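You operate a simulated robot arm through the tools that you are given. There is no shell and no other tool. Be economical: measure what you need, move in short steps, check, and stop when the job is done.

The job below is to be done with a simulated two-armed robot. You get a single attempt, and the scene is never put back.

## Task
On the clear end of the cabinet top, fold the pink towel in half and then in half again.

It is judged by the outcome, as a careful person would: the job done as asked, and still so three seconds after it is handed in. It fails if anything else is knocked over, pushed out of place, dropped, spilled or broken. Flat cloth is picked up by pressing the open fingertips on it (5 to 10 N) and closing them slowly along it; thin cloth reads only 2 to 8 mm in the jaws.

## Robot
Two 7-joint arms with two-finger parallel grippers on one trunk, on a base that drives. Base frame: it is fixed to the floor where the robot stands at the start and does not move with it; the origin is under the middle of the robot, x ahead of it, y to its left, z up. Readings come in m, degrees, newtons and seconds.
The left shoulder is at the start at [0.07, 0.134, 1.176], the right one opposite. Places, roughly: clear end of the cabinet top [0.5, 0, 0.9]. Payload 1.57 kg a hand.
The TCP of each hand is the grasp point between the finger pads, 0.03 m short of the fingertips. In the tool frame z runs along the fingers and y along their closing line. Largest opening 0.08 m; finger width 0.017, thickness 0.012; the body of the gripper, 0.04 by 0.082 m, starts 0.08 m behind the TCP.
Orientation is told as [roll, pitch, yaw] about the base's x, y, z axes, in that order, counted from this pose: with the fingers straight down and closing along the base's y, the tool's x points along the base's -x, its y along +y and its z along -z.

## Interface
- The arms move only by the tool nudge_tool. It takes "left_series", "right_series" or both (then of equal length, played together; a hand with none holds still); each is one flat list of numbers, 7 for each row, row after row: the turn, a rotation vector about the tool's x, y, z in degrees, then the shift along the tool's x, y, z in m, then the opening, from 0 (shut) to 1 (fully open). In form: [ax, ay, az, dx, dy, dz, claw, ax, ay, az, dx, dy, dz, claw, ...]. A call has 1 to 20 rows; each row shifts and turns the commanded pose from where the row before left it, along the tool's axes as they then stand. A row lasts 0.2 s, in which the tool goes at most 0.05 m and 8.6 degrees; a call with a longer step from one row to the next is refused whole, and so is a gripper value outside its range. Where a pose cannot be reached the arm comes as near as it can. A force on the tool above 40 N (or 10 N above the force at the start of the call, whichever is more), or a blocked arm, ends the call early, and 0.2 s more pass. The fingers move at their own pace (about 0.153 m/s each) and stop on an object; they squeeze with about 22 N. The grip force told is the motor's: it shows also when the fingers shut on nothing. Time passes only in rows, and 0.2 s behind the last, so rows that do not move let the fingers close. The reply holds the time, the measured pose of the TCP, the force on the tool along the base axes, the opening and the grip force, in the units named above and with some noise, with the torque about the TCP (base axes, N m) and any sound that the robot's microphone picked up, and new pictures: "show" is both (left out), scene, wrist or none (wrist: the cameras of the hands that moved).
- Cameras (640 x 400 px; columns grow to the right, rows downward): "scene" is now at [0.13, 0.0031, 1.3913]; the picture's right is [0.21, -0.98, 0.00], its down [-0.78, -0.16, -0.60] and it looks along [0.59, 0.12, -0.80] (base axes); focal length 257 px, centre (320, 200). "left" rides on the left gripper at [0.072, 0.007, -0.122] in its tool frame; the picture's right is [-0.09, 1.00, 0.00], its down [-0.84, -0.08, -0.54] and it looks along [-0.54, -0.05, 0.84] (tool axes); focal length 238 px, centre (320, 200). "right" rides on the right gripper at [0.072, -0.007, -0.122] in its tool frame; the picture's right is [0.09, 1.00, 0.00], its down [-0.84, 0.08, -0.54] and it looks along [-0.54, 0.05, 0.84] (tool axes); focal length 238 px, centre (320, 200). There is no depth. A picture from a camera that has moved, and an enlarged one, comes with that camera's place and axes in the base frame and with its lens. The place of the scene camera against the robot may be out by one fixed shift of up to 0.025 m in any direction.
- lift_body(by): slides the trunk up (or, below 0, down) by that many m; the arms and the scene camera ride with it, the base frame stays. It gives what a move gives, with no picture.
- drive_base(legs): drives the robot by 1 to 6 legs, each [ahead, left, turn to the left] in m, m and degrees, along the robot's own axes; the way and the turn of a leg run together, so that a leg with both is an arc; at most 1.5 m and 180 degrees a leg. The arms and the cameras ride along, it lands a little off, and it stops where it bumps. It gives what a move gives, and a new picture of the scene camera.
- pan_tilt(pan, tilt): turns the head with the scene camera to pan (to the left, within 86 degrees either way) and tilt (down, from -29 to 69), counted from straight ahead of the robot. It gives what a move gives, and a new picture of the scene camera.
- zoom(camera, box): a new picture of the part [left, top, right, bottom] of that camera's present view, enlarged. No time passes.
- hand_in(): hands the job in; it is judged then, once.

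Work in short steps. Places have to be worked out from the pictures, the camera data and where the tool is seen: move nearer, look again, correct. Check each grasp and each placing, and mend what went wrong. You have 120 turns and 260 pictures in all, those below and enlarged ones among them. Open the grippers and draw the arms clear of the work before you hand the job in, unless the task says otherwise; then end with one line.

The tools are called as a command line: name --argument value ..., lists and objects as JSON in quotes. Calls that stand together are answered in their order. nudge_tool: Moves the arms, as the interface text tells. Its arguments: {"type":"object","properties":{"left_series":{"type":"array"},"right_series":{"type":"array"},"show":{"type":"string","enum":["both","scene","wrist","none"]}},"required":[]} The other tools are called the same way: lift_body (by) slides the trunk up or down; drive_base (legs) drives the base; pan_tilt (pan, tilt) turns the head that bears the scene camera; zoom (camera, box) takes an enlarged picture of a part of a camera's view; hand_in () hands the job in.

At the start:

```text
t: 0.0
left_tcp_pos: [0.4851, 0.234, 1.0737]
left_orientation: [0.0, 0.0, 0.1]
left_contact_force: [0.4, 0.8, 0.1]
left_ft_torque: [0.0, -0.01, -0.05]
left_finger_gap: 0.0798
left_grasp_force: 0.1
right_tcp_pos: [0.4284, -0.1353, 1.0709]
right_orientation: [0.0, -0.1, 0.1]
right_contact_force: [-0.9, 0.1, 0.1]
right_ft_torque: [0.02, 0.02, -0.05]
right_finger_gap: 0.0799
right_grasp_force: 0.1
trunk travel left (down, up): [-0.75, 0.19]
robot x, y, heading: [-0.0033, 0.0003, -0.1]
head pan, tilt: [11.8, 53.1]
```

scene: 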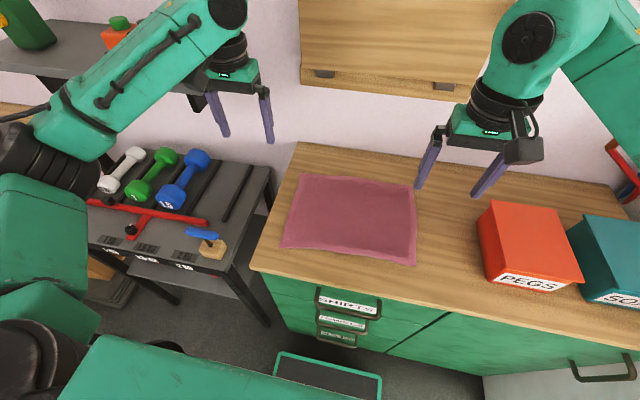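
right: 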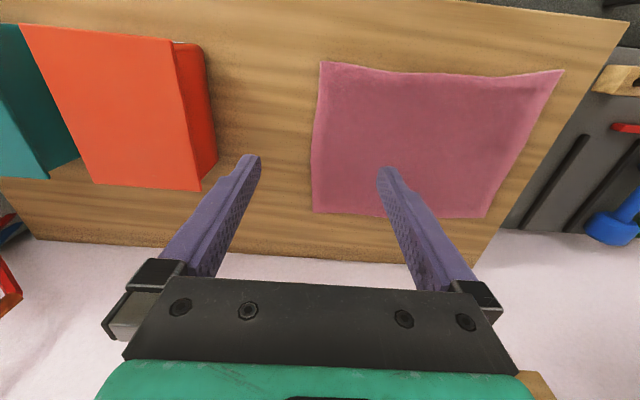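
left: 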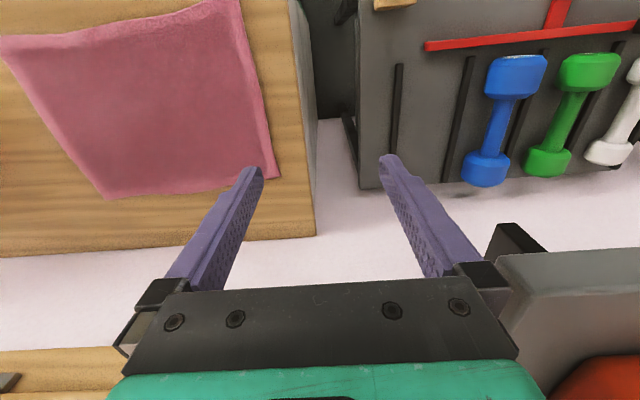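

The three views agree on a towel of roughly 0.22 x 0.29 m on a surface near z = 0.87, with its far edge at x ≈ 0.58. I'll bring both hands above the far corners with the fingers part open, then look again.

nudge_tool --left_series '[0, 0, 0, -0.0146, -0.0188, 0.0228, 0.4, 0, 0, 0, -0.0146, -0.0188, 0.0228, 0.4, 0, 0, 0, -0.0146, -0.0188, 0.0228, 0.4, 0, 0, 0, -0.0146, -0.0188, 0.0228, 0.4, 0, 0, 0, -0.0146, -0.0188, 0.0228, 0.4]' --right_series '[0, 0, 0, -0.0292, 0.0044, 0.0222, 0.4, 0, 0, 0, -0.0292, 0.0044, 0.0222, 0.4, 0, 0, 0, -0.0292, 0.0044, 0.0222, 0.4, 0, 0, 0, -0.0292, 0.0044, 0.0222, 0.4, 0, 0, 0, -0.0292, 0.0044, 0.0222, 0.4]' --show "both"

```text
t: 1.2
left_tcp_pos: [0.5616, 0.1401, 0.9585]
left_orientation: [0.0, 0.1, 0.2]
left_contact_force: [0.9, 0.6, -0.1]
left_ft_torque: [-0.01, 0.0, 0.02]
left_finger_gap: 0.0318
left_grasp_force: 0.1
right_tcp_pos: [0.5779, -0.1124, 0.9595]
right_orientation: [0.0, 0.0, 0.0]
right_contact_force: [1.1, -0.3, -0.4]
right_ft_torque: [0.0, 0.03, 0.01]
right_finger_gap: 0.0317
right_grasp_force: 0.2
trunk travel left (down, up): [-0.75, 0.19]
robot x, y, heading: [-0.002, -0.0019, -0.1]
head pan, tilt: [11.8, 53.1]
camera scene: at [0.1323, 0.0033, 1.3911], right [0.21, -0.98, 0.0], down [-0.78, -0.16, -0.6], along [0.59, 0.12, -0.8], focal length 257 px, centre (320, 200)
camera right: at [0.5062, -0.1178, 1.0814], right [-0.09, 1.0, 0.0], down [0.84, 0.08, 0.54], along [0.54, 0.05, -0.84], focal length 238 px, centre (320, 200)
camera left: at [0.4892, 0.1462, 1.0783], right [0.09, 1.0, 0.0], down [0.84, -0.08, 0.54], along [0.54, -0.05, -0.84], focal length 238 px, centre (320, 200)
```

scene: 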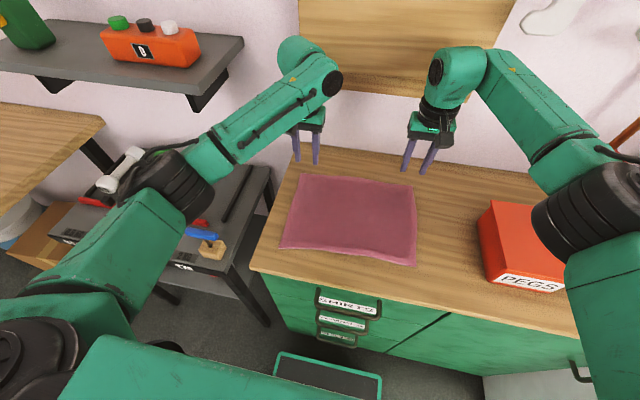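
right: 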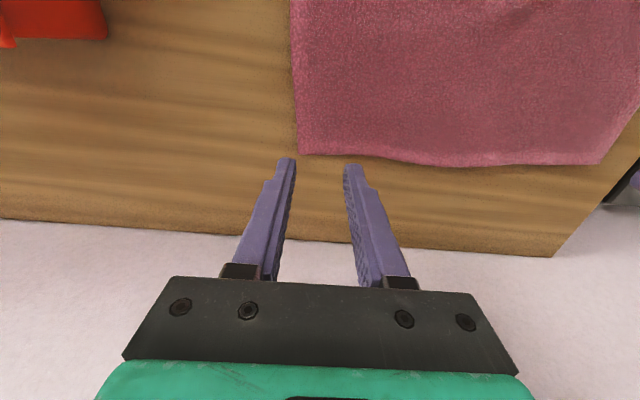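
left: 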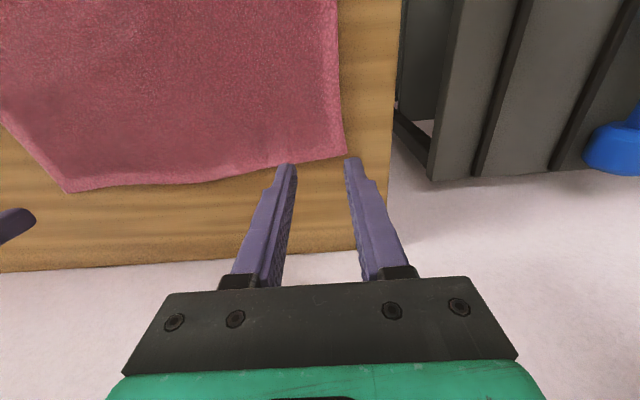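

Far corners are now at about (0.574, 0.163) left and (0.591, -0.130) right, and the fingers stand just over the edge there. I'll go down to near contact with small steps, shifting slightly inward.

nudge_tool --left_series '[0, 0, 0, 0.003, 0.001, 0.015, 0.4, 0, 0, 0, 0, 0, 0.015, 0.4, 0, 0, 0, 0, 0, 0.012, 0.4, 0, 0, 0, 0, 0, 0.006, 0.4, 0, 0, 0, 0, 0, 0.003, 0.4]' --right_series '[0, 0, 0, 0.005, 0.002, 0.015, 0.4, 0, 0, 0, 0, 0, 0.015, 0.4, 0, 0, 0, 0, 0, 0.012, 0.4, 0, 0, 0, 0, 0, 0.006, 0.4, 0, 0, 0, 0, 0, 0.003, 0.4]' --show "wrist"

```text
t: 2.4
left_tcp_pos: [0.5543, 0.1405, 0.9085]
left_orientation: [0.0, 0.0, 0.0]
left_contact_force: [-0.3, 0.1, 0.3]
left_ft_torque: [0.02, -0.01, 0.01]
left_finger_gap: 0.0319
left_grasp_force: 0.1
right_tcp_pos: [0.5698, -0.1102, 0.9097]
right_orientation: [-0.1, -0.1, -0.1]
right_contact_force: [1.1, 0.2, -0.4]
right_ft_torque: [-0.01, 0.01, 0.03]
right_finger_gap: 0.0322
right_grasp_force: 0.0
trunk travel left (down, up): [-0.75, 0.19]
robot x, y, heading: [0.0048, -0.0008, -0.1]
head pan, tilt: [11.8, 53.1]
camera right: at [0.4977, -0.1173, 1.0304], right [-0.09, 1.0, 0.0], down [0.84, 0.08, 0.54], along [0.54, 0.05, -0.84], focal length 238 px, centre (320, 200)
camera left: at [0.4823, 0.1468, 1.029], right [0.09, 1.0, 0.0], down [0.84, -0.08, 0.54], along [0.54, -0.05, -0.84], focal length 238 px, centre (320, 200)
```

right: 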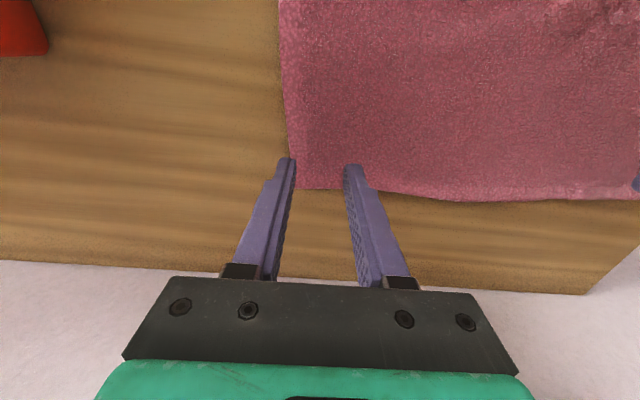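
left: 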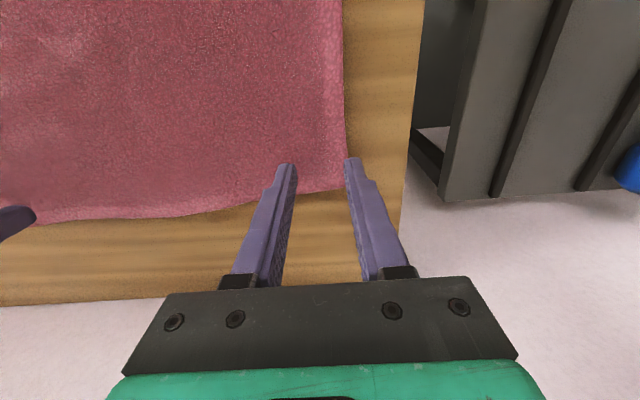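

The outer finger of each hand would land off the side edge, so I'll shift both inward about 12 mm and then press down gently.

nudge_tool --left_series '[0, 0, 0, -0.004, -0.012, 0, 0.4, 0, 0, 0, 0, 0, 0.003, 0.4, 0, 0, 0, 0, 0, 0.003, 0.4]' --right_series '[0, 0, 0, -0.004, 0.012, 0, 0.4, 0, 0, 0, 0, 0, 0.003, 0.4, 0, 0, 0, 0, 0, 0.003, 0.4]' --show "none"

nudge_tool --left_series '[0, 0, 0, 0, 0, 0.002, 0.4]' --right_series '[0, 0, 0, 0, 0, 0.002, 0.4]' --show "wrist"

```text
t: 3.2
left_tcp_pos: [0.5591, 0.1294, 0.9034]
left_orientation: [0.1, 0.1, 0.0]
left_contact_force: [0.2, 0.0, 0.3]
left_ft_torque: [-0.05, 0.0, -0.03]
left_finger_gap: 0.0317
left_grasp_force: 0.1
right_tcp_pos: [0.5722, -0.0987, 0.9048]
right_orientation: [0.0, 0.0, 0.1]
right_contact_force: [-0.2, -0.3, 0.0]
right_ft_torque: [-0.04, -0.02, -0.02]
right_finger_gap: 0.0318
right_grasp_force: 0.0
trunk travel left (down, up): [-0.75, 0.19]
robot x, y, heading: [0.0003, 0.0018, 0.1]
head pan, tilt: [11.8, 53.1]
```

```text
t: 3.6
left_tcp_pos: [0.5598, 0.1293, 0.9022]
left_orientation: [0.0, 0.0, 0.1]
left_contact_force: [0.5, 0.1, 0.5]
left_ft_torque: [0.04, -0.02, 0.02]
left_finger_gap: 0.032
left_grasp_force: 0.2
right_tcp_pos: [0.5744, -0.0975, 0.9016]
right_orientation: [0.0, -0.1, 0.0]
right_contact_force: [-0.1, 0.6, -0.7]
right_ft_torque: [-0.04, 0.0, -0.02]
right_finger_gap: 0.0319
right_grasp_force: 0.0
trunk travel left (down, up): [-0.75, 0.19]
robot x, y, heading: [0.0012, 0.0051, -0.1]
head pan, tilt: [11.8, 53.1]
camera right: at [0.5022, -0.1041, 1.0236], right [-0.09, 1.0, 0.0], down [0.84, 0.08, 0.54], along [0.54, 0.05, -0.84], focal length 238 px, centre (320, 200)
camera left: at [0.4874, 0.1353, 1.0229], right [0.09, 1.0, 0.0], down [0.84, -0.08, 0.54], along [0.54, -0.05, -0.84], focal length 238 px, centre (320, 200)
```

right: 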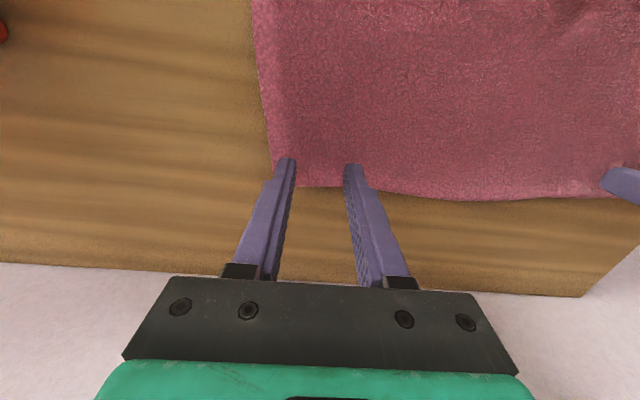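
left: 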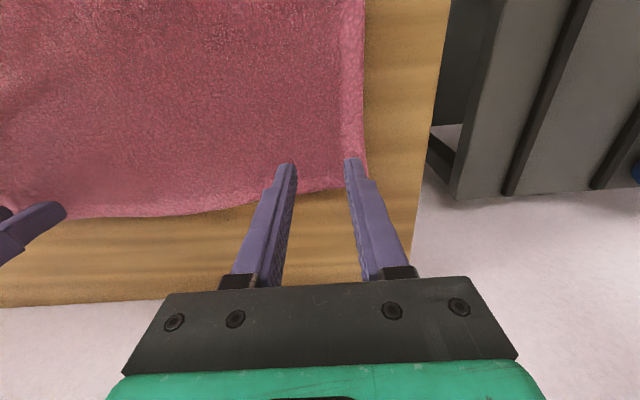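

Placement looks right and there is no contact yet at z ≈ 0.902. I keep descending in 2 mm steps.

nudge_tool --left_series '[0, 0, 0, 0, 0, 0.002, 0.4, 0, 0, 0, 0, 0, 0.002, 0.4]' --right_series '[0, 0, 0, 0, 0, 0.002, 0.4, 0, 0, 0, 0, 0, 0.002, 0.4]' --show "none"

```text
t: 4.2
left_tcp_pos: [0.5598, 0.1284, 0.8975]
left_orientation: [0.0, 0.1, 0.1]
left_contact_force: [0.1, -0.9, -0.6]
left_ft_torque: [0.02, -0.02, 0.02]
left_finger_gap: 0.032
left_grasp_force: 0.1
right_tcp_pos: [0.5751, -0.0977, 0.8975]
right_orientation: [-0.1, 0.0, 0.0]
right_contact_force: [1.0, -0.3, -0.3]
right_ft_torque: [-0.01, -0.01, 0.02]
right_finger_gap: 0.0319
right_grasp_force: 0.1
trunk travel left (down, up): [-0.75, 0.19]
robot x, y, heading: [-0.0002, -0.0002, 0.2]
head pan, tilt: [11.8, 53.1]
```

Still free at 0.8975; I continue down.

nudge_tool --left_series '[0, 0, 0, 0, 0, 0.002, 0.4, 0, 0, 0, 0, 0, 0.002, 0.4]' --right_series '[0, 0, 0, 0, 0, 0.002, 0.4, 0, 0, 0, 0, 0, 0.002, 0.4]' --show "none"

nudge_tool --left_series '[0, 0, 0, 0, 0, 0.002, 0.4]' --right_series '[0, 0, 0, 0, 0, 0.002, 0.4]' --show "wrist"

```text
t: 4.8
left_tcp_pos: [0.56, 0.129, 0.8942]
left_orientation: [0.0, 0.0, 0.1]
left_contact_force: [-0.3, 1.3, 1.3]
left_ft_torque: [0.01, -0.03, -0.02]
left_finger_gap: 0.0321
left_grasp_force: 0.2
right_tcp_pos: [0.5749, -0.0986, 0.8939]
right_orientation: [0.0, -0.1, -0.1]
right_contact_force: [0.4, 1.1, 2.2]
right_ft_torque: [0.0, -0.05, 0.0]
right_finger_gap: 0.0318
right_grasp_force: 0.1
trunk travel left (down, up): [-0.75, 0.19]
robot x, y, heading: [0.0022, 0.0028, 0.1]
head pan, tilt: [11.8, 53.1]
```

```text
t: 5.2
left_tcp_pos: [0.5594, 0.1282, 0.8938]
left_orientation: [0.1, 0.0, 0.1]
left_contact_force: [1.3, 0.2, 5.5]
left_ft_torque: [0.0, -0.03, 0.0]
left_finger_gap: 0.0317
left_grasp_force: 0.0
right_tcp_pos: [0.5743, -0.0978, 0.8928]
right_orientation: [0.0, -0.3, 0.1]
right_contact_force: [1.6, -0.1, 7.1]
right_ft_torque: [-0.02, -0.07, 0.01]
right_finger_gap: 0.0318
right_grasp_force: 0.1
trunk travel left (down, up): [-0.75, 0.19]
robot x, y, heading: [0.0041, -0.0009, -0.1]
head pan, tilt: [11.8, 53.1]
camera right: at [0.5008, -0.1043, 1.0147], right [-0.09, 1.0, 0.0], down [0.84, 0.08, 0.54], along [0.54, 0.05, -0.84], focal length 238 px, centre (320, 200)
camera left: at [0.4863, 0.1351, 1.014], right [0.09, 1.0, 0.0], down [0.84, -0.08, 0.54], along [0.54, -0.05, -0.84], focal length 238 px, centre (320, 200)
```

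right: 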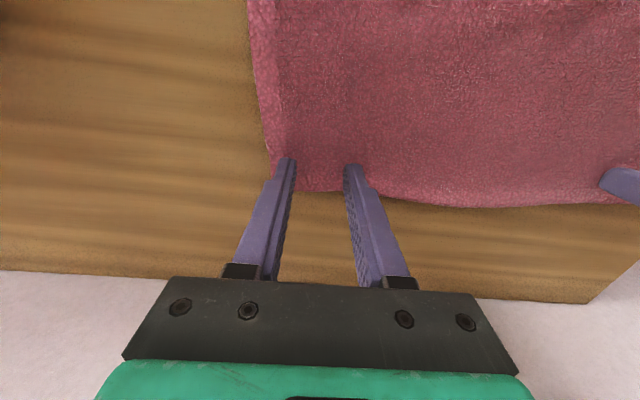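
left: 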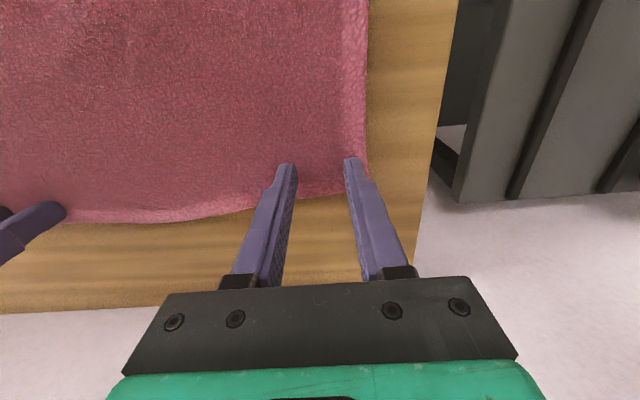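

Contact: 5.5 N and 7.1 N at TCP z ≈ 0.893 (cloth top ≈ 0.863). I'll now close slowly while holding the pressure.

nudge_tool --left_series '[0, 0, 0, 0, 0, 0.0005, 0.37, 0, 0, 0, 0, 0, 0, 0.34, 0, 0, 0, 0, 0, 0, 0.31, 0, 0, 0, 0, 0, 0, 0.28, 0, 0, 0, 0, 0, 0, 0.25, 0, 0, 0, 0, 0, 0, 0.22, 0, 0, 0, 0, 0, 0, 0.19, 0, 0, 0, 0, 0, 0, 0.16, 0, 0, 0, 0, 0, 0, 0.13, 0, 0, 0, 0, 0, 0, 0.1, 0, 0, 0, 0, 0, 0, 0.07, 0, 0, 0, 0, 0, 0, 0.04, 0, 0, 0, 0, 0, 0, 0, 0, 0, 0, 0, 0, 0, 0]' --right_series '[0, 0, 0, 0, 0, 0, 0.37, 0, 0, 0, 0, 0, 0, 0.34, 0, 0, 0, 0, 0, 0, 0.31, 0, 0, 0, 0, 0, 0, 0.28, 0, 0, 0, 0, 0, 0, 0.25, 0, 0, 0, 0, 0, 0, 0.22, 0, 0, 0, 0, 0, 0, 0.19, 0, 0, 0, 0, 0, 0, 0.16, 0, 0, 0, 0, 0, 0, 0.13, 0, 0, 0, 0, 0, 0, 0.1, 0, 0, 0, 0, 0, 0, 0.07, 0, 0, 0, 0, 0, 0, 0.04, 0, 0, 0, 0, 0, 0, 0, 0, 0, 0, 0, 0, 0, 0]' --show "wrist"

```text
t: 8.2
left_tcp_pos: [0.5576, 0.1273, 0.8936]
left_orientation: [-0.2, -0.2, 0.0]
left_contact_force: [0.0, -11.8, 13.2]
left_ft_torque: [-0.35, -0.07, 0.02]
left_finger_gap: 0.004
left_grasp_force: 21.7
right_tcp_pos: [0.5712, -0.0979, 0.8938]
right_orientation: [0.2, -0.2, 0.1]
right_contact_force: [-0.5, 11.7, 7.3]
right_ft_torque: [0.32, 0.0, 0.01]
right_finger_gap: 0.0043
right_grasp_force: 22.0
trunk travel left (down, up): [-0.75, 0.19]
robot x, y, heading: [0.0015, 0.0002, -0.0]
head pan, tilt: [11.8, 53.1]
camera right: at [0.4989, -0.104, 1.0151], right [-0.09, 1.0, 0.0], down [0.83, 0.08, 0.55], along [0.54, 0.05, -0.84], focal length 238 px, centre (320, 200)
camera left: at [0.4842, 0.1347, 1.0134], right [0.09, 1.0, 0.0], down [0.83, -0.08, 0.55], along [0.54, -0.05, -0.84], focal length 238 px, centre (320, 200)
```

right: 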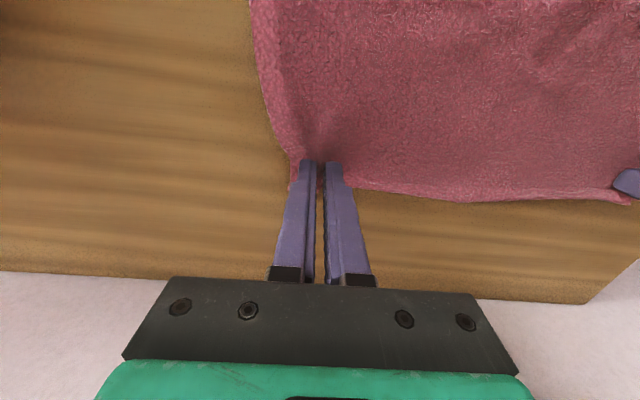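
left: 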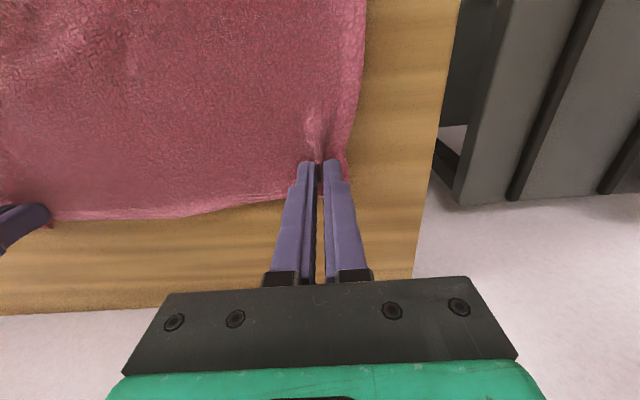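

Both hands read 4 mm in the jaws, and the cloth is taut between them. I'll ease the hands 6 mm inward each and lift a few centimetres to check the grasps.

nudge_tool --left_series '[0, 0, 0, 0, -0.003, -0.005, 0, 0, 0, 0, 0, -0.003, -0.01, 0, 0, 0, 0, 0.003, 0, -0.01, 0, 0, 0, 0, 0.003, 0, -0.01, 0]' --right_series '[0, 0, 0, 0, 0.003, -0.005, 0, 0, 0, 0, 0, 0.003, -0.01, 0, 0, 0, 0, 0.003, 0, -0.01, 0, 0, 0, 0, 0.003, 0, -0.01, 0]' --show "both"

```text
t: 9.2
left_tcp_pos: [0.5543, 0.125, 0.9261]
left_orientation: [0.0, 0.2, 0.2]
left_contact_force: [0.1, -3.3, 1.1]
left_ft_torque: [-0.05, -0.01, 0.01]
left_finger_gap: 0.0039
left_grasp_force: 21.9
right_tcp_pos: [0.5691, -0.0931, 0.9264]
right_orientation: [-0.1, 0.0, 0.1]
right_contact_force: [-0.1, 3.1, -0.4]
right_ft_torque: [0.05, 0.0, -0.02]
right_finger_gap: 0.0036
right_grasp_force: 21.9
trunk travel left (down, up): [-0.75, 0.19]
robot x, y, heading: [0.0021, 0.0038, -0.2]
head pan, tilt: [11.8, 53.1]
camera scene: at [0.13, 0.0031, 1.3912], right [0.21, -0.98, 0.0], down [-0.78, -0.16, -0.6], along [0.59, 0.12, -0.8], focal length 257 px, centre (320, 200)
camera right: at [0.4969, -0.0995, 1.0477], right [-0.09, 1.0, 0.0], down [0.84, 0.08, 0.54], along [0.54, 0.05, -0.84], focal length 238 px, centre (320, 200)
camera left: at [0.4816, 0.1307, 1.0466], right [0.09, 1.0, 0.0], down [0.84, -0.08, 0.54], along [0.54, -0.05, -0.84], focal length 238 px, centre (320, 200)
```

scene: 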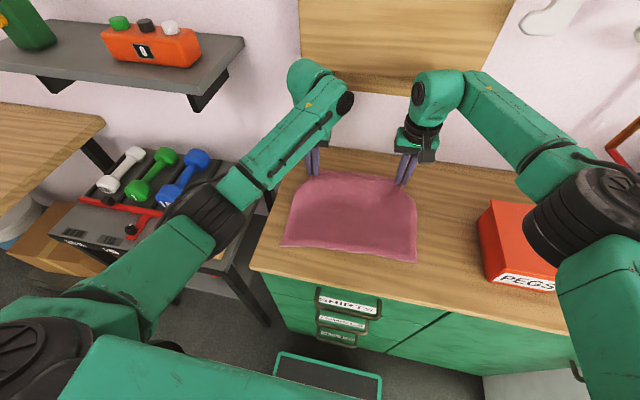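
right: 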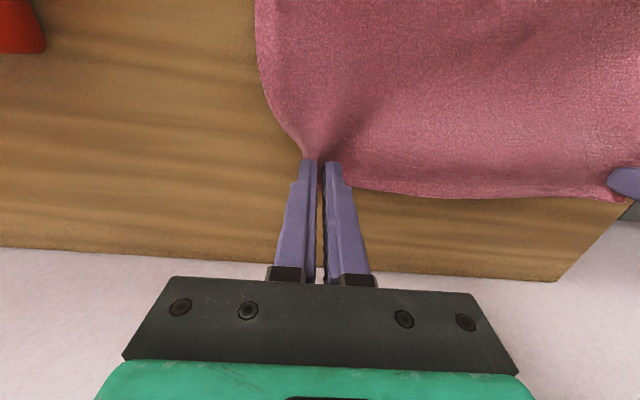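
left: 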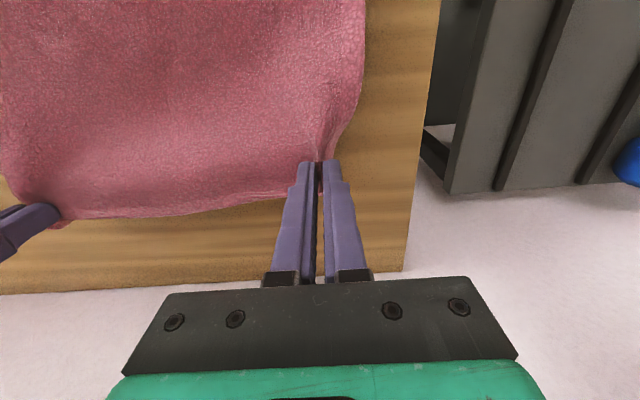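

Both corners came up cleanly. I'll carry them along an arc about the fold line (x ≈ 0.465 left, 0.481 right) toward the near edge, stopping above it to check.

nudge_tool --left_series '[0, 0, 0, 0.011, -0.001, -0.015, 0, 0, 0, 0, 0.018, -0.001, -0.018, 0, 0, 0, 0, 0.022, -0.001, -0.012, 0, 0, 0, 0, 0.026, -0.001, -0.008, 0, 0, 0, 0, 0.027, -0.001, 0, 0, 0, 0, 0, 0.027, -0.001, 0.009, 0, 0, 0, 0, 0.023, -0.001, 0.017, 0, 0, 0, 0, 0.017, -0.001, 0.02, 0]' --right_series '[0, 0, 0, 0.011, -0.001, -0.015, 0, 0, 0, 0, 0.018, -0.001, -0.018, 0, 0, 0, 0, 0.022, -0.001, -0.012, 0, 0, 0, 0, 0.026, -0.001, -0.008, 0, 0, 0, 0, 0.027, -0.001, 0, 0, 0, 0, 0, 0.027, -0.001, 0.009, 0, 0, 0, 0, 0.023, -0.001, 0.017, 0, 0, 0, 0, 0.017, -0.001, 0.02, 0]' --show "both"

```text
t: 11.0
left_tcp_pos: [0.3833, 0.1156, 0.9325]
left_orientation: [-0.1, 0.1, 0.2]
left_contact_force: [-0.1, -3.0, 0.4]
left_ft_torque: [-0.07, 0.0, 0.0]
left_finger_gap: 0.004
left_grasp_force: 21.9
right_tcp_pos: [0.3957, -0.1015, 0.9305]
right_orientation: [-0.1, 0.0, 0.1]
right_contact_force: [-0.1, 2.3, -0.1]
right_ft_torque: [0.07, 0.0, 0.05]
right_finger_gap: 0.004
right_grasp_force: 21.7
trunk travel left (down, up): [-0.75, 0.19]
robot x, y, heading: [-0.0018, -0.0044, 0.1]
head pan, tilt: [11.8, 53.1]
camera scene: at [0.1292, 0.0031, 1.3914], right [0.21, -0.98, 0.0], down [-0.78, -0.16, -0.6], along [0.59, 0.12, -0.8], focal length 257 px, centre (320, 200)
camera right: at [0.3228, -0.1075, 1.0527], right [-0.09, 1.0, 0.0], down [0.84, 0.08, 0.54], along [0.54, 0.05, -0.84], focal length 238 px, centre (320, 200)
camera left: at [0.3106, 0.1231, 1.053], right [0.09, 1.0, 0.0], down [0.84, -0.07, 0.54], along [0.54, -0.05, -0.84], focal length 238 px, centre (320, 200)
```

scene: 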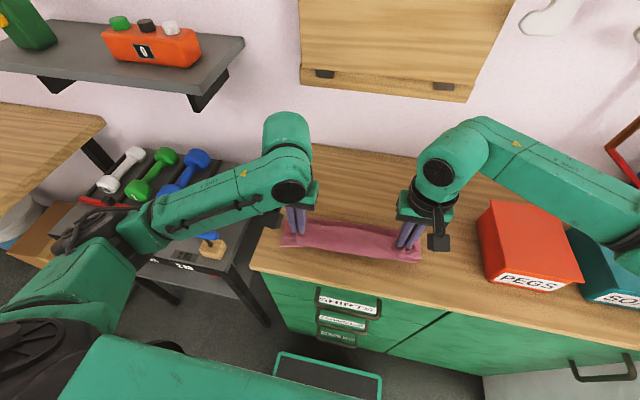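
right: 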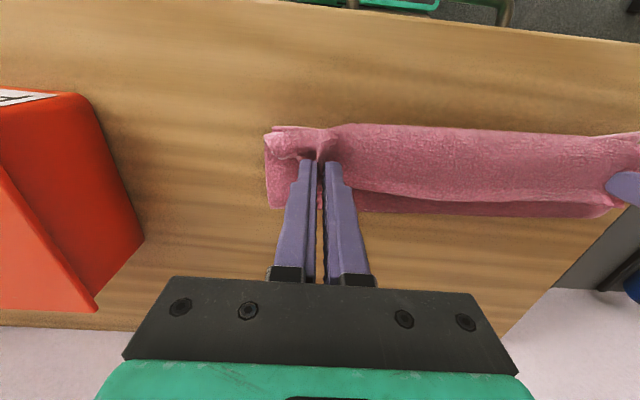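
left: 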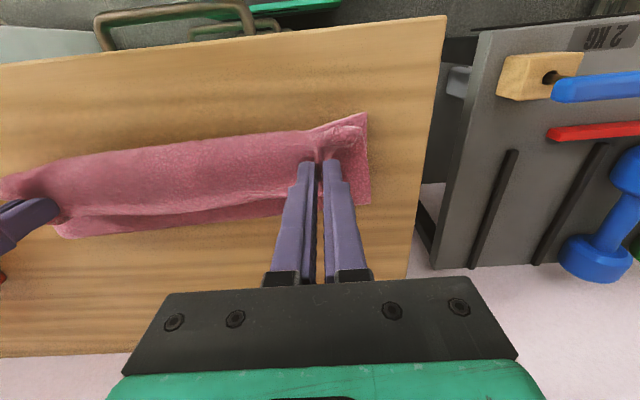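

The bottom layer stayed put (near corners at ≈ (0.357, 0.153) and (0.378, -0.134)), and the top edge is nearly over it. I'll lower the last part of the arc to about 5 mm above the table.

nudge_tool --left_series '[0, 0, 0, 0.006, 0.001, 0.013, 0, 0, 0, 0, 0.004, 0.001, 0.013, 0, 0, 0, 0, 0.002, 0.001, 0.009, 0]' --right_series '[0, 0, 0, 0.005, -0.001, 0.012, 0, 0, 0, 0, 0.003, -0.001, 0.012, 0, 0, 0, 0, 0, -0.001, 0.009, 0]' --show "wrist"

```text
t: 11.8
left_tcp_pos: [0.3705, 0.1165, 0.899]
left_orientation: [-0.2, -0.3, 0.1]
left_contact_force: [4.1, -6.5, 12.1]
left_ft_torque: [-0.18, -0.18, 0.01]
left_finger_gap: 0.0041
left_grasp_force: 22.3
right_tcp_pos: [0.3856, -0.1028, 0.9017]
right_orientation: [0.0, -0.2, 0.0]
right_contact_force: [-0.7, 7.5, 2.7]
right_ft_torque: [0.17, 0.0, 0.02]
right_finger_gap: 0.004
right_grasp_force: 21.7
trunk travel left (down, up): [-0.75, 0.19]
robot x, y, heading: [0.0011, -0.0021, -0.0]
head pan, tilt: [11.8, 53.1]
camera right: at [0.3138, -0.1095, 1.0235], right [-0.09, 1.0, 0.0], down [0.84, 0.08, 0.54], along [0.54, 0.05, -0.84], focal length 238 px, centre (320, 200)
camera left: at [0.2977, 0.1239, 1.019], right [0.09, 1.0, 0.0], down [0.83, -0.07, 0.55], along [0.54, -0.05, -0.84], focal length 238 px, centre (320, 200)
```

right: 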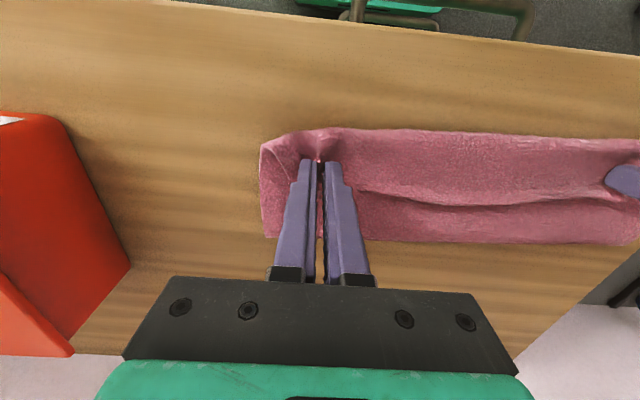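
left: 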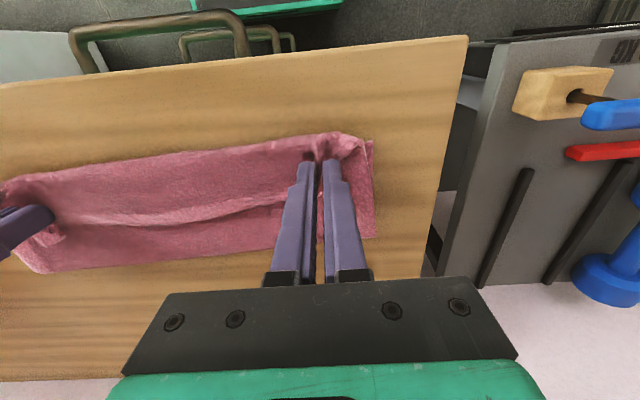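

The edges line up well. I'll open slowly so the tufts spread out, keeping light contact, then lift straight up.

nudge_tool --left_series '[0, 0, 0, 0, 0.002, -0.001, 0.06, 0, 0, 0, 0, 0.002, 0, 0.12, 0, 0, 0, 0, 0, 0, 0.18, 0, 0, 0, 0, 0, 0, 0.24, 0, 0, 0, 0, 0, 0, 0.3, 0, 0, 0, 0, 0, 0, 0.36, 0, 0, 0, 0, 0, -0.005, 0.36, 0, 0, 0, 0, 0, -0.015, 0.36, 0, 0, 0, 0, 0, -0.03, 0.36, 0, 0, 0, 0, 0, -0.04, 0.36]' --right_series '[0, 0, 0, 0, -0.002, 0.001, 0.06, 0, 0, 0, 0, -0.002, 0, 0.12, 0, 0, 0, 0, 0, 0, 0.18, 0, 0, 0, 0, 0, 0, 0.24, 0, 0, 0, 0, 0, 0, 0.3, 0, 0, 0, 0, 0, 0, 0.36, 0, 0, 0, 0, 0, -0.005, 0.36, 0, 0, 0, 0, 0, -0.015, 0.36, 0, 0, 0, 0, 0, -0.03, 0.36, 0, 0, 0, 0, 0, -0.04, 0.36]' --show "both"

```text
t: 14.0
left_tcp_pos: [0.371, 0.1212, 0.9912]
left_orientation: [-0.1, 0.0, 0.1]
left_contact_force: [-0.5, 0.3, -0.2]
left_ft_torque: [-0.02, -0.02, -0.01]
left_finger_gap: 0.0289
left_grasp_force: 0.0
right_tcp_pos: [0.3881, -0.1056, 0.9923]
right_orientation: [-0.1, 0.0, 0.1]
right_contact_force: [0.3, -0.2, 0.1]
right_ft_torque: [0.01, -0.01, 0.0]
right_finger_gap: 0.0289
right_grasp_force: 0.1
trunk travel left (down, up): [-0.75, 0.19]
robot x, y, heading: [0.0013, -0.0005, 0.2]
head pan, tilt: [11.8, 53.1]
camera scene: at [0.1293, 0.0033, 1.3912], right [0.21, -0.98, 0.0], down [-0.78, -0.16, -0.6], along [0.59, 0.12, -0.8], focal length 257 px, centre (320, 200)
camera right: at [0.317, -0.1112, 1.1142], right [-0.09, 1.0, 0.0], down [0.84, 0.08, 0.54], along [0.54, 0.05, -0.84], focal length 238 px, centre (320, 200)
camera left: at [0.2982, 0.1271, 1.1121], right [0.09, 1.0, 0.0], down [0.84, -0.08, 0.54], along [0.54, -0.05, -0.84], focal length 238 px, centre (320, 200)
```

scene: 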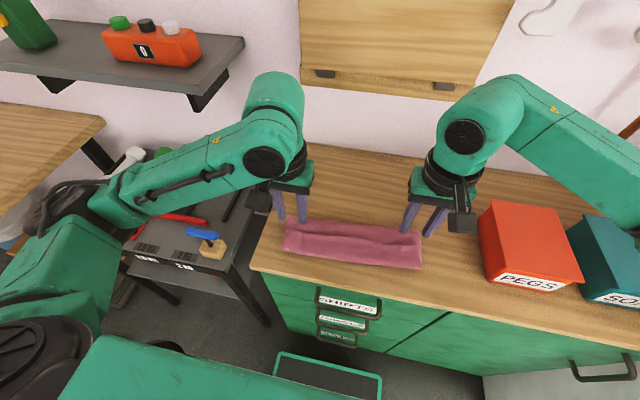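
right: 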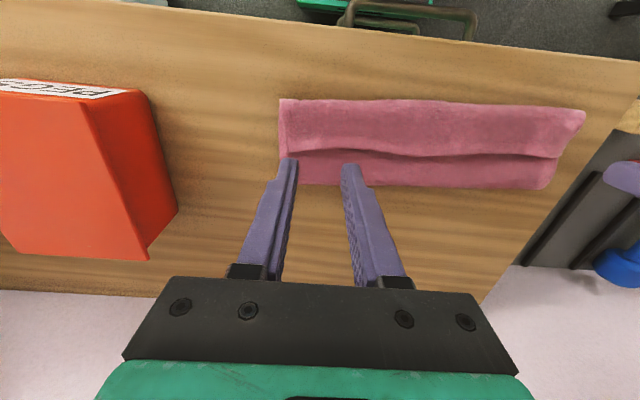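
left: 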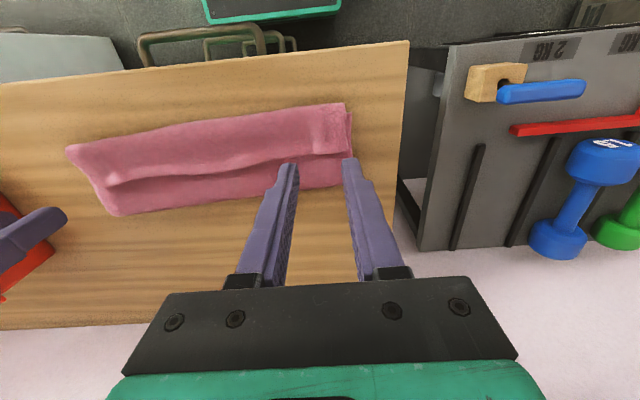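

The first fold looks good, but there's a line along the middle to understand; I'll zoom on it.

zoom --camera "right" --box '[260, 70, 600, 220]'

zoom --camera "left" --box '[50, 80, 370, 230]'

```text
1.88 times, centred on (430, 145) of right
camera zoom: at [0.317, -0.1112, 1.1142], right [-0.09, 1.0, 0.0], down [0.84, 0.08, 0.54], along [0.54, 0.05, -0.84], focal length 449 px, centre (113, 304)
```

zoom: 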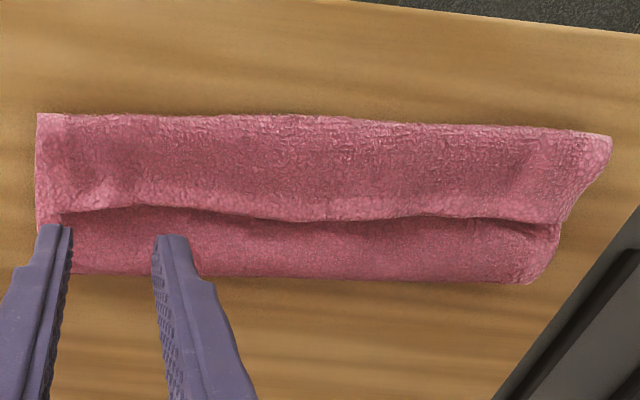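

```text
2.00 times, centred on (210, 155) of left
camera zoom: at [0.2982, 0.1271, 1.1121], right [0.09, 1.0, 0.0], down [0.84, -0.08, 0.54], along [0.54, -0.05, -0.84], focal length 477 px, centre (540, 290)
```

zoom: 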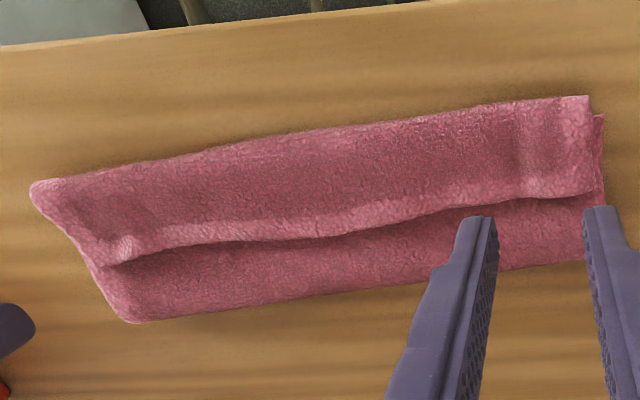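

The top layer has a loose wrinkle, so the fold edge lies at x ≈ 0.45 instead of ≈ 0.475. I'll try to smooth it: fingers wide open, just above the strip beyond the wrinkle, then press lightly and sweep away from the robot.

nudge_tool --left_series '[0, 0, 0, -0.01225, -0.01025, 0.0215, 1, 0, 0, 0, -0.01225, -0.01025, 0.0215, 1, 0, 0, 0, -0.01225, -0.01025, 0.0215, 1, 0, 0, 0, -0.01225, -0.01025, 0.0215, 1]' --right_series '[0, 0, 0, -0.01, 0.0109, 0.0218, 1, 0, 0, 0, -0.01, 0.0109, 0.0218, 1, 0, 0, 0, -0.01, 0.0109, 0.0218, 1, 0, 0, 0, -0.01, 0.0109, 0.0218, 1]' --show "wrist"

```text
t: 15.0
left_tcp_pos: [0.4233, 0.0818, 0.901]
left_orientation: [0.1, 0.1, 0.1]
left_contact_force: [0.7, 0.4, 0.0]
left_ft_torque: [0.01, 0.04, 0.05]
left_finger_gap: 0.08
left_grasp_force: 0.2
right_tcp_pos: [0.4286, -0.0649, 0.9054]
right_orientation: [-0.1, 0.0, 0.0]
right_contact_force: [-0.8, -0.1, 0.0]
right_ft_torque: [0.02, 0.0, 0.02]
right_finger_gap: 0.0802
right_grasp_force: 0.1
trunk travel left (down, up): [-0.75, 0.19]
robot x, y, heading: [-0.0031, 0.0019, 0.1]
head pan, tilt: [11.8, 53.1]
camera right: at [0.3578, -0.0696, 1.0273], right [-0.09, 1.0, 0.0], down [0.84, 0.08, 0.54], along [0.54, 0.05, -0.84], focal length 238 px, centre (320, 200)
camera left: at [0.3506, 0.0874, 1.0221], right [0.09, 1.0, 0.0], down [0.84, -0.08, 0.54], along [0.54, -0.05, -0.84], focal length 238 px, centre (320, 200)
```

right: 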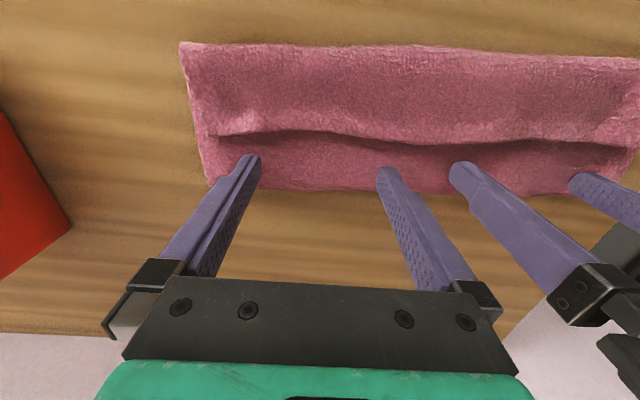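
left: 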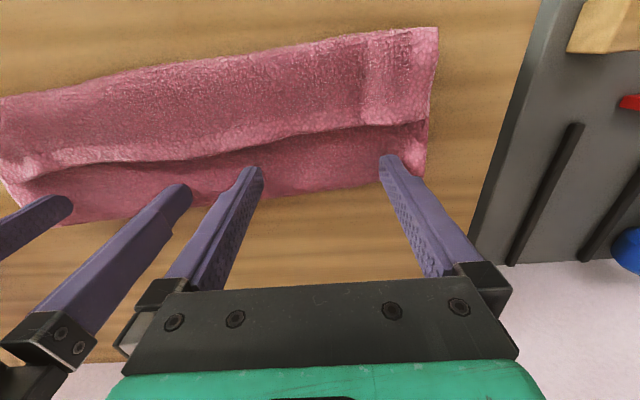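

Fingers are over the strip just short of the fold. I'll lower in small steps until light contact.

nudge_tool --left_series '[0, 0, 0, 0, 0, 0, 1, 0, 0, 0, 0, 0, 0.002, 1]' --right_series '[0, 0, 0, 0, 0, 0.004, 1, 0, 0, 0, 0, 0, 0.003, 1]' --show "none"

nudge_tool --left_series '[0, 0, 0, 0, 0, 0.002, 1]' --right_series '[0, 0, 0, 0, 0, 0.002, 1]' --show "none"

```text
t: 15.6
left_tcp_pos: [0.4216, 0.08, 0.8996]
left_orientation: [0.0, 0.0, 0.1]
left_contact_force: [0.2, 0.5, 0.3]
left_ft_torque: [-0.05, -0.02, -0.03]
left_finger_gap: 0.0804
left_grasp_force: 0.0
right_tcp_pos: [0.4284, -0.0649, 0.8977]
right_orientation: [-0.1, 0.0, -0.1]
right_contact_force: [-0.7, 0.2, 1.6]
right_ft_torque: [0.04, -0.01, 0.02]
right_finger_gap: 0.0801
right_grasp_force: 0.1
trunk travel left (down, up): [-0.75, 0.19]
robot x, y, heading: [-0.002, -0.0021, -0.1]
head pan, tilt: [11.8, 53.1]
```

```text
t: 16.0
left_tcp_pos: [0.419, 0.0825, 0.8981]
left_orientation: [-0.1, 0.0, 0.1]
left_contact_force: [0.3, 0.0, 0.4]
left_ft_torque: [0.01, -0.04, -0.01]
left_finger_gap: 0.0799
left_grasp_force: 0.1
right_tcp_pos: [0.428, -0.0639, 0.8956]
right_orientation: [0.0, -0.2, 0.0]
right_contact_force: [1.4, -1.1, 7.9]
right_ft_torque: [0.05, -0.04, 0.03]
right_finger_gap: 0.0802
right_grasp_force: 0.1
trunk travel left (down, up): [-0.75, 0.19]
robot x, y, heading: [0.0019, 0.0001, 0.4]
head pan, tilt: [11.8, 53.1]
```

Right touches with 8 N; I'll back it off 1 mm, bring the left down 2 mm, and sweep 30 mm away.

nudge_tool --left_series '[0, 0, 0, 0, 0, 0.002, 1, 0, 0, 0, -0.005, 0, 0, 1, 0, 0, 0, -0.005, 0, 0, 1, 0, 0, 0, -0.005, 0, 0, 1, 0, 0, 0, -0.005, 0, 0, 1, 0, 0, 0, -0.005, 0, 0, 1, 0, 0, 0, -0.005, 0, 0, 1]' --right_series '[0, 0, 0, 0, 0, -0.0008, 1, 0, 0, 0, -0.005, 0, 0, 1, 0, 0, 0, -0.005, 0, 0, 1, 0, 0, 0, -0.005, 0, 0, 1, 0, 0, 0, -0.005, 0, 0, 1, 0, 0, 0, -0.005, 0, 0, 1, 0, 0, 0, -0.005, 0, 0, 1]' --show "both"

```text
t: 17.6
left_tcp_pos: [0.4485, 0.0814, 0.8965]
left_orientation: [-0.1, -0.1, 0.1]
left_contact_force: [-0.3, -0.8, 2.9]
left_ft_torque: [0.0, -0.03, 0.0]
left_finger_gap: 0.0801
left_grasp_force: 0.1
right_tcp_pos: [0.4569, -0.0656, 0.8944]
right_orientation: [-0.1, -0.1, 0.1]
right_contact_force: [-4.1, 0.7, 11.3]
right_ft_torque: [0.11, 0.12, 0.05]
right_finger_gap: 0.0801
right_grasp_force: 0.0
trunk travel left (down, up): [-0.75, 0.19]
robot x, y, heading: [-0.0018, -0.0019, -0.1]
head pan, tilt: [11.8, 53.1]
camera scene: at [0.1267, 0.0032, 1.3917], right [0.21, -0.98, 0.0], down [-0.78, -0.16, -0.6], along [0.59, 0.12, -0.8], focal length 257 px, centre (320, 200)
camera right: at [0.3845, -0.0709, 1.0171], right [-0.09, 1.0, 0.0], down [0.84, 0.08, 0.54], along [0.54, 0.05, -0.84], focal length 238 px, centre (320, 200)
camera left: at [0.3756, 0.0872, 1.0179], right [0.09, 1.0, 0.0], down [0.84, -0.08, 0.54], along [0.54, -0.05, -0.84], focal length 238 px, centre (320, 200)
```

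scene: 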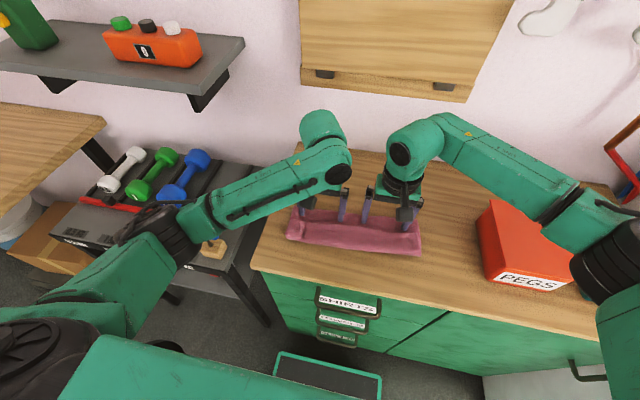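
right: 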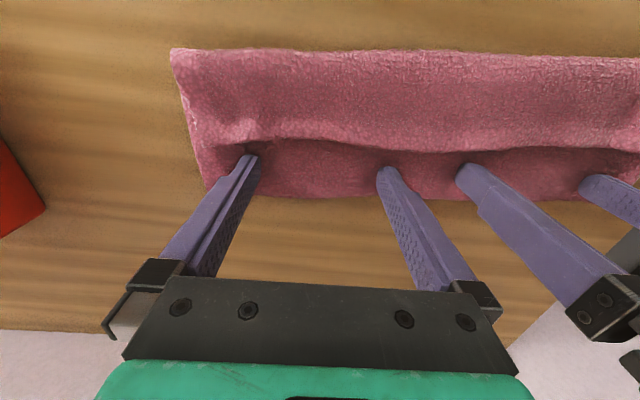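
left: 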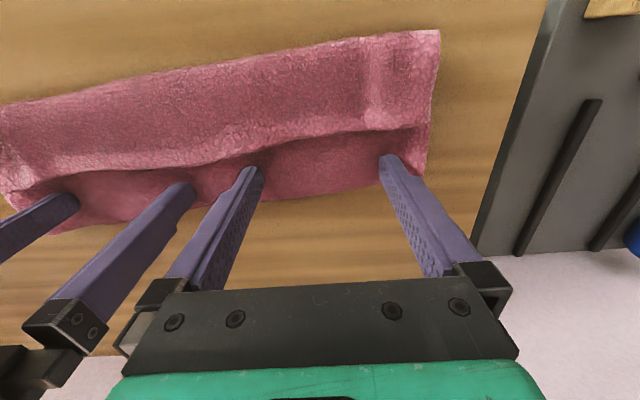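

The whole towel slid along instead, so a plain sweep won't work. A better way is to turn the hands 90° so the fingers open along x, press with one finger on each side of the wrinkle, and spread them to stretch the top layer out. I'll lift and turn both hands.

nudge_tool --left_series '[0, 0, 0, 0, 0, -0.02, 1, 0, 0, 0, 0, 0.005, -0.04, 0.5, 0, 0, 8.2, 0, 0, 0, 0.5, 0, 0, 8.2, 0, 0, 0, 0.5, 0, 0, 8.2, 0, 0, 0, 0.5, 0, 0, 8.2, 0, 0, 0, 0.5, 0, 0, 8.2, 0, 0, 0, 0.5, 0, 0, 8.2, 0, 0, 0, 0.5, 0, 0, 8.2, 0, 0, 0, 0.5, 0, 0, 8.2, 0, 0, 0, 0.5, 0, 0, 8.2, 0, 0, 0, 0.5, 0, 0, 8.2, 0, 0, 0, 0.5, 0, 0, 8, 0, 0, 0, 0.5]' --right_series '[0, 0, 0, 0, 0, -0.02, 1, 0, 0, 0, 0, -0.005, -0.04, 0.5, 0, 0, -8.2, 0, 0, 0, 0.5, 0, 0, -8.2, 0, 0, 0, 0.5, 0, 0, -8.2, 0, 0, 0, 0.5, 0, 0, -8.2, 0, 0, 0, 0.5, 0, 0, -8.2, 0, 0, 0, 0.5, 0, 0, -8.2, 0, 0, 0, 0.5, 0, 0, -8.2, 0, 0, 0, 0.5, 0, 0, -8.2, 0, 0, 0, 0.5, 0, 0, -8.2, 0, 0, 0, 0.5, 0, 0, -8.2, 0, 0, 0, 0.5, 0, 0, -8, 0, 0, 0, 0.5]' --show "both"

```text
t: 20.4
left_tcp_pos: [0.4485, 0.086, 0.9564]
left_orientation: [0.0, 0.0, -90.1]
left_contact_force: [0.6, 0.5, 0.6]
left_ft_torque: [-0.04, -0.05, -0.01]
left_finger_gap: 0.0401
left_grasp_force: 0.1
right_tcp_pos: [0.4229, -0.0144, 0.9759]
right_orientation: [-0.1, 0.0, 52.0]
right_contact_force: [-0.4, 0.4, -0.8]
right_ft_torque: [0.03, 0.01, -0.02]
right_finger_gap: 0.04
right_grasp_force: 0.1
right hand out of reach, approached as far as the arm can: row 8, 9, 10, 11, 12, 13
trunk travel left (down, up): [-0.75, 0.19]
robot x, y, heading: [0.0028, -0.0004, 0.1]
head pan, tilt: [11.8, 53.1]
camera scene: at [0.1301, 0.0028, 1.3913], right [0.21, -0.98, 0.0], down [-0.78, -0.16, -0.6], along [0.59, 0.12, -0.8], focal length 257 px, centre (320, 200)
camera right: at [0.3839, -0.0753, 1.097], right [-0.84, 0.54, 0.0], down [0.45, 0.71, 0.54], along [0.29, 0.46, -0.84], focal length 238 px, centre (320, 200)
camera left: at [0.4556, 0.1578, 1.0774], right [1.0, -0.09, 0.0], down [-0.08, -0.84, 0.54], along [-0.05, -0.54, -0.84], focal length 238 px, centre (320, 200)
```

scene: 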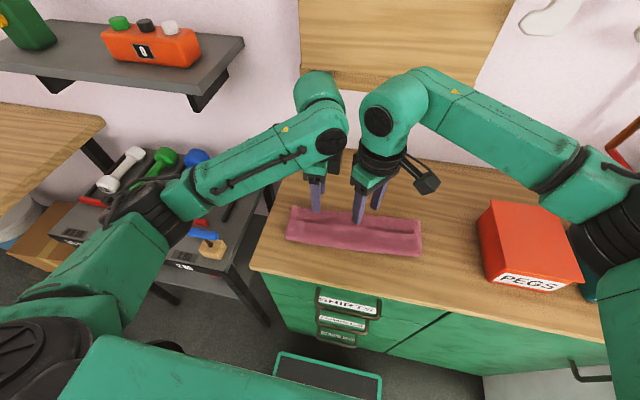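
right: 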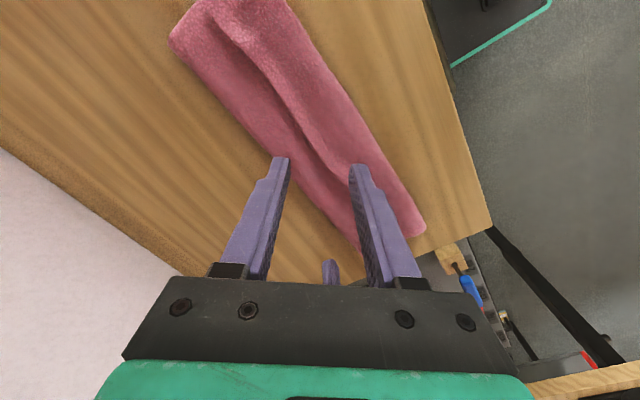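
left: 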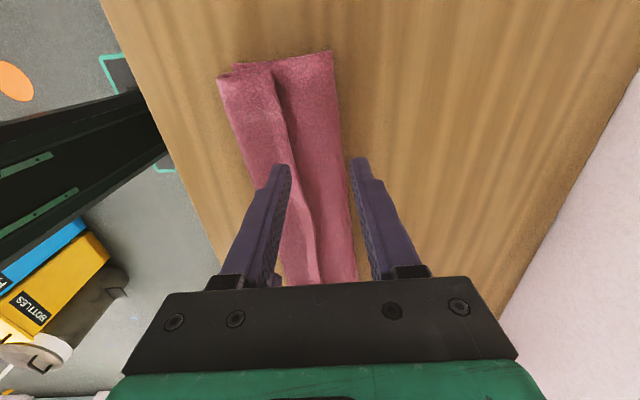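

The left hand turned fully, but the right wrist runs out at 52°. I'll raise the right hand and turn it back; the left alone can do the smoothing.

nudge_tool --right_series '[0, 0, 0, 0, 0, -0.04, 0.5, 0, 0, 0, 0, 0, -0.04, 0.5, 0, 0, 8.2, 0, 0, 0, 0.5, 0, 0, 8.2, 0, 0, 0, 0.5, 0, 0, 8.2, 0, 0, 0, 0.5, 0, 0, 8.2, 0, 0, 0, 0.5, 0, 0, 8.2, 0, 0, 0, 0.5, 0, 0, 8.2, 0, 0, 0, 0.5]' --show "none"

```text
t: 22.2
left_tcp_pos: [0.4486, 0.0856, 0.9577]
left_orientation: [-0.1, -0.1, -89.9]
left_contact_force: [0.1, -0.7, 0.4]
left_ft_torque: [0.04, 0.0, 0.02]
left_finger_gap: 0.0401
left_grasp_force: 0.1
right_tcp_pos: [0.4228, -0.0152, 1.0553]
right_orientation: [0.0, -0.1, 2.6]
right_contact_force: [-0.6, -0.3, 0.8]
right_ft_torque: [-0.01, -0.02, -0.03]
right_finger_gap: 0.0397
right_grasp_force: 0.1
trunk travel left (down, up): [-0.75, 0.19]
robot x, y, heading: [0.0035, -0.0004, -0.2]
head pan, tilt: [11.8, 53.1]
```

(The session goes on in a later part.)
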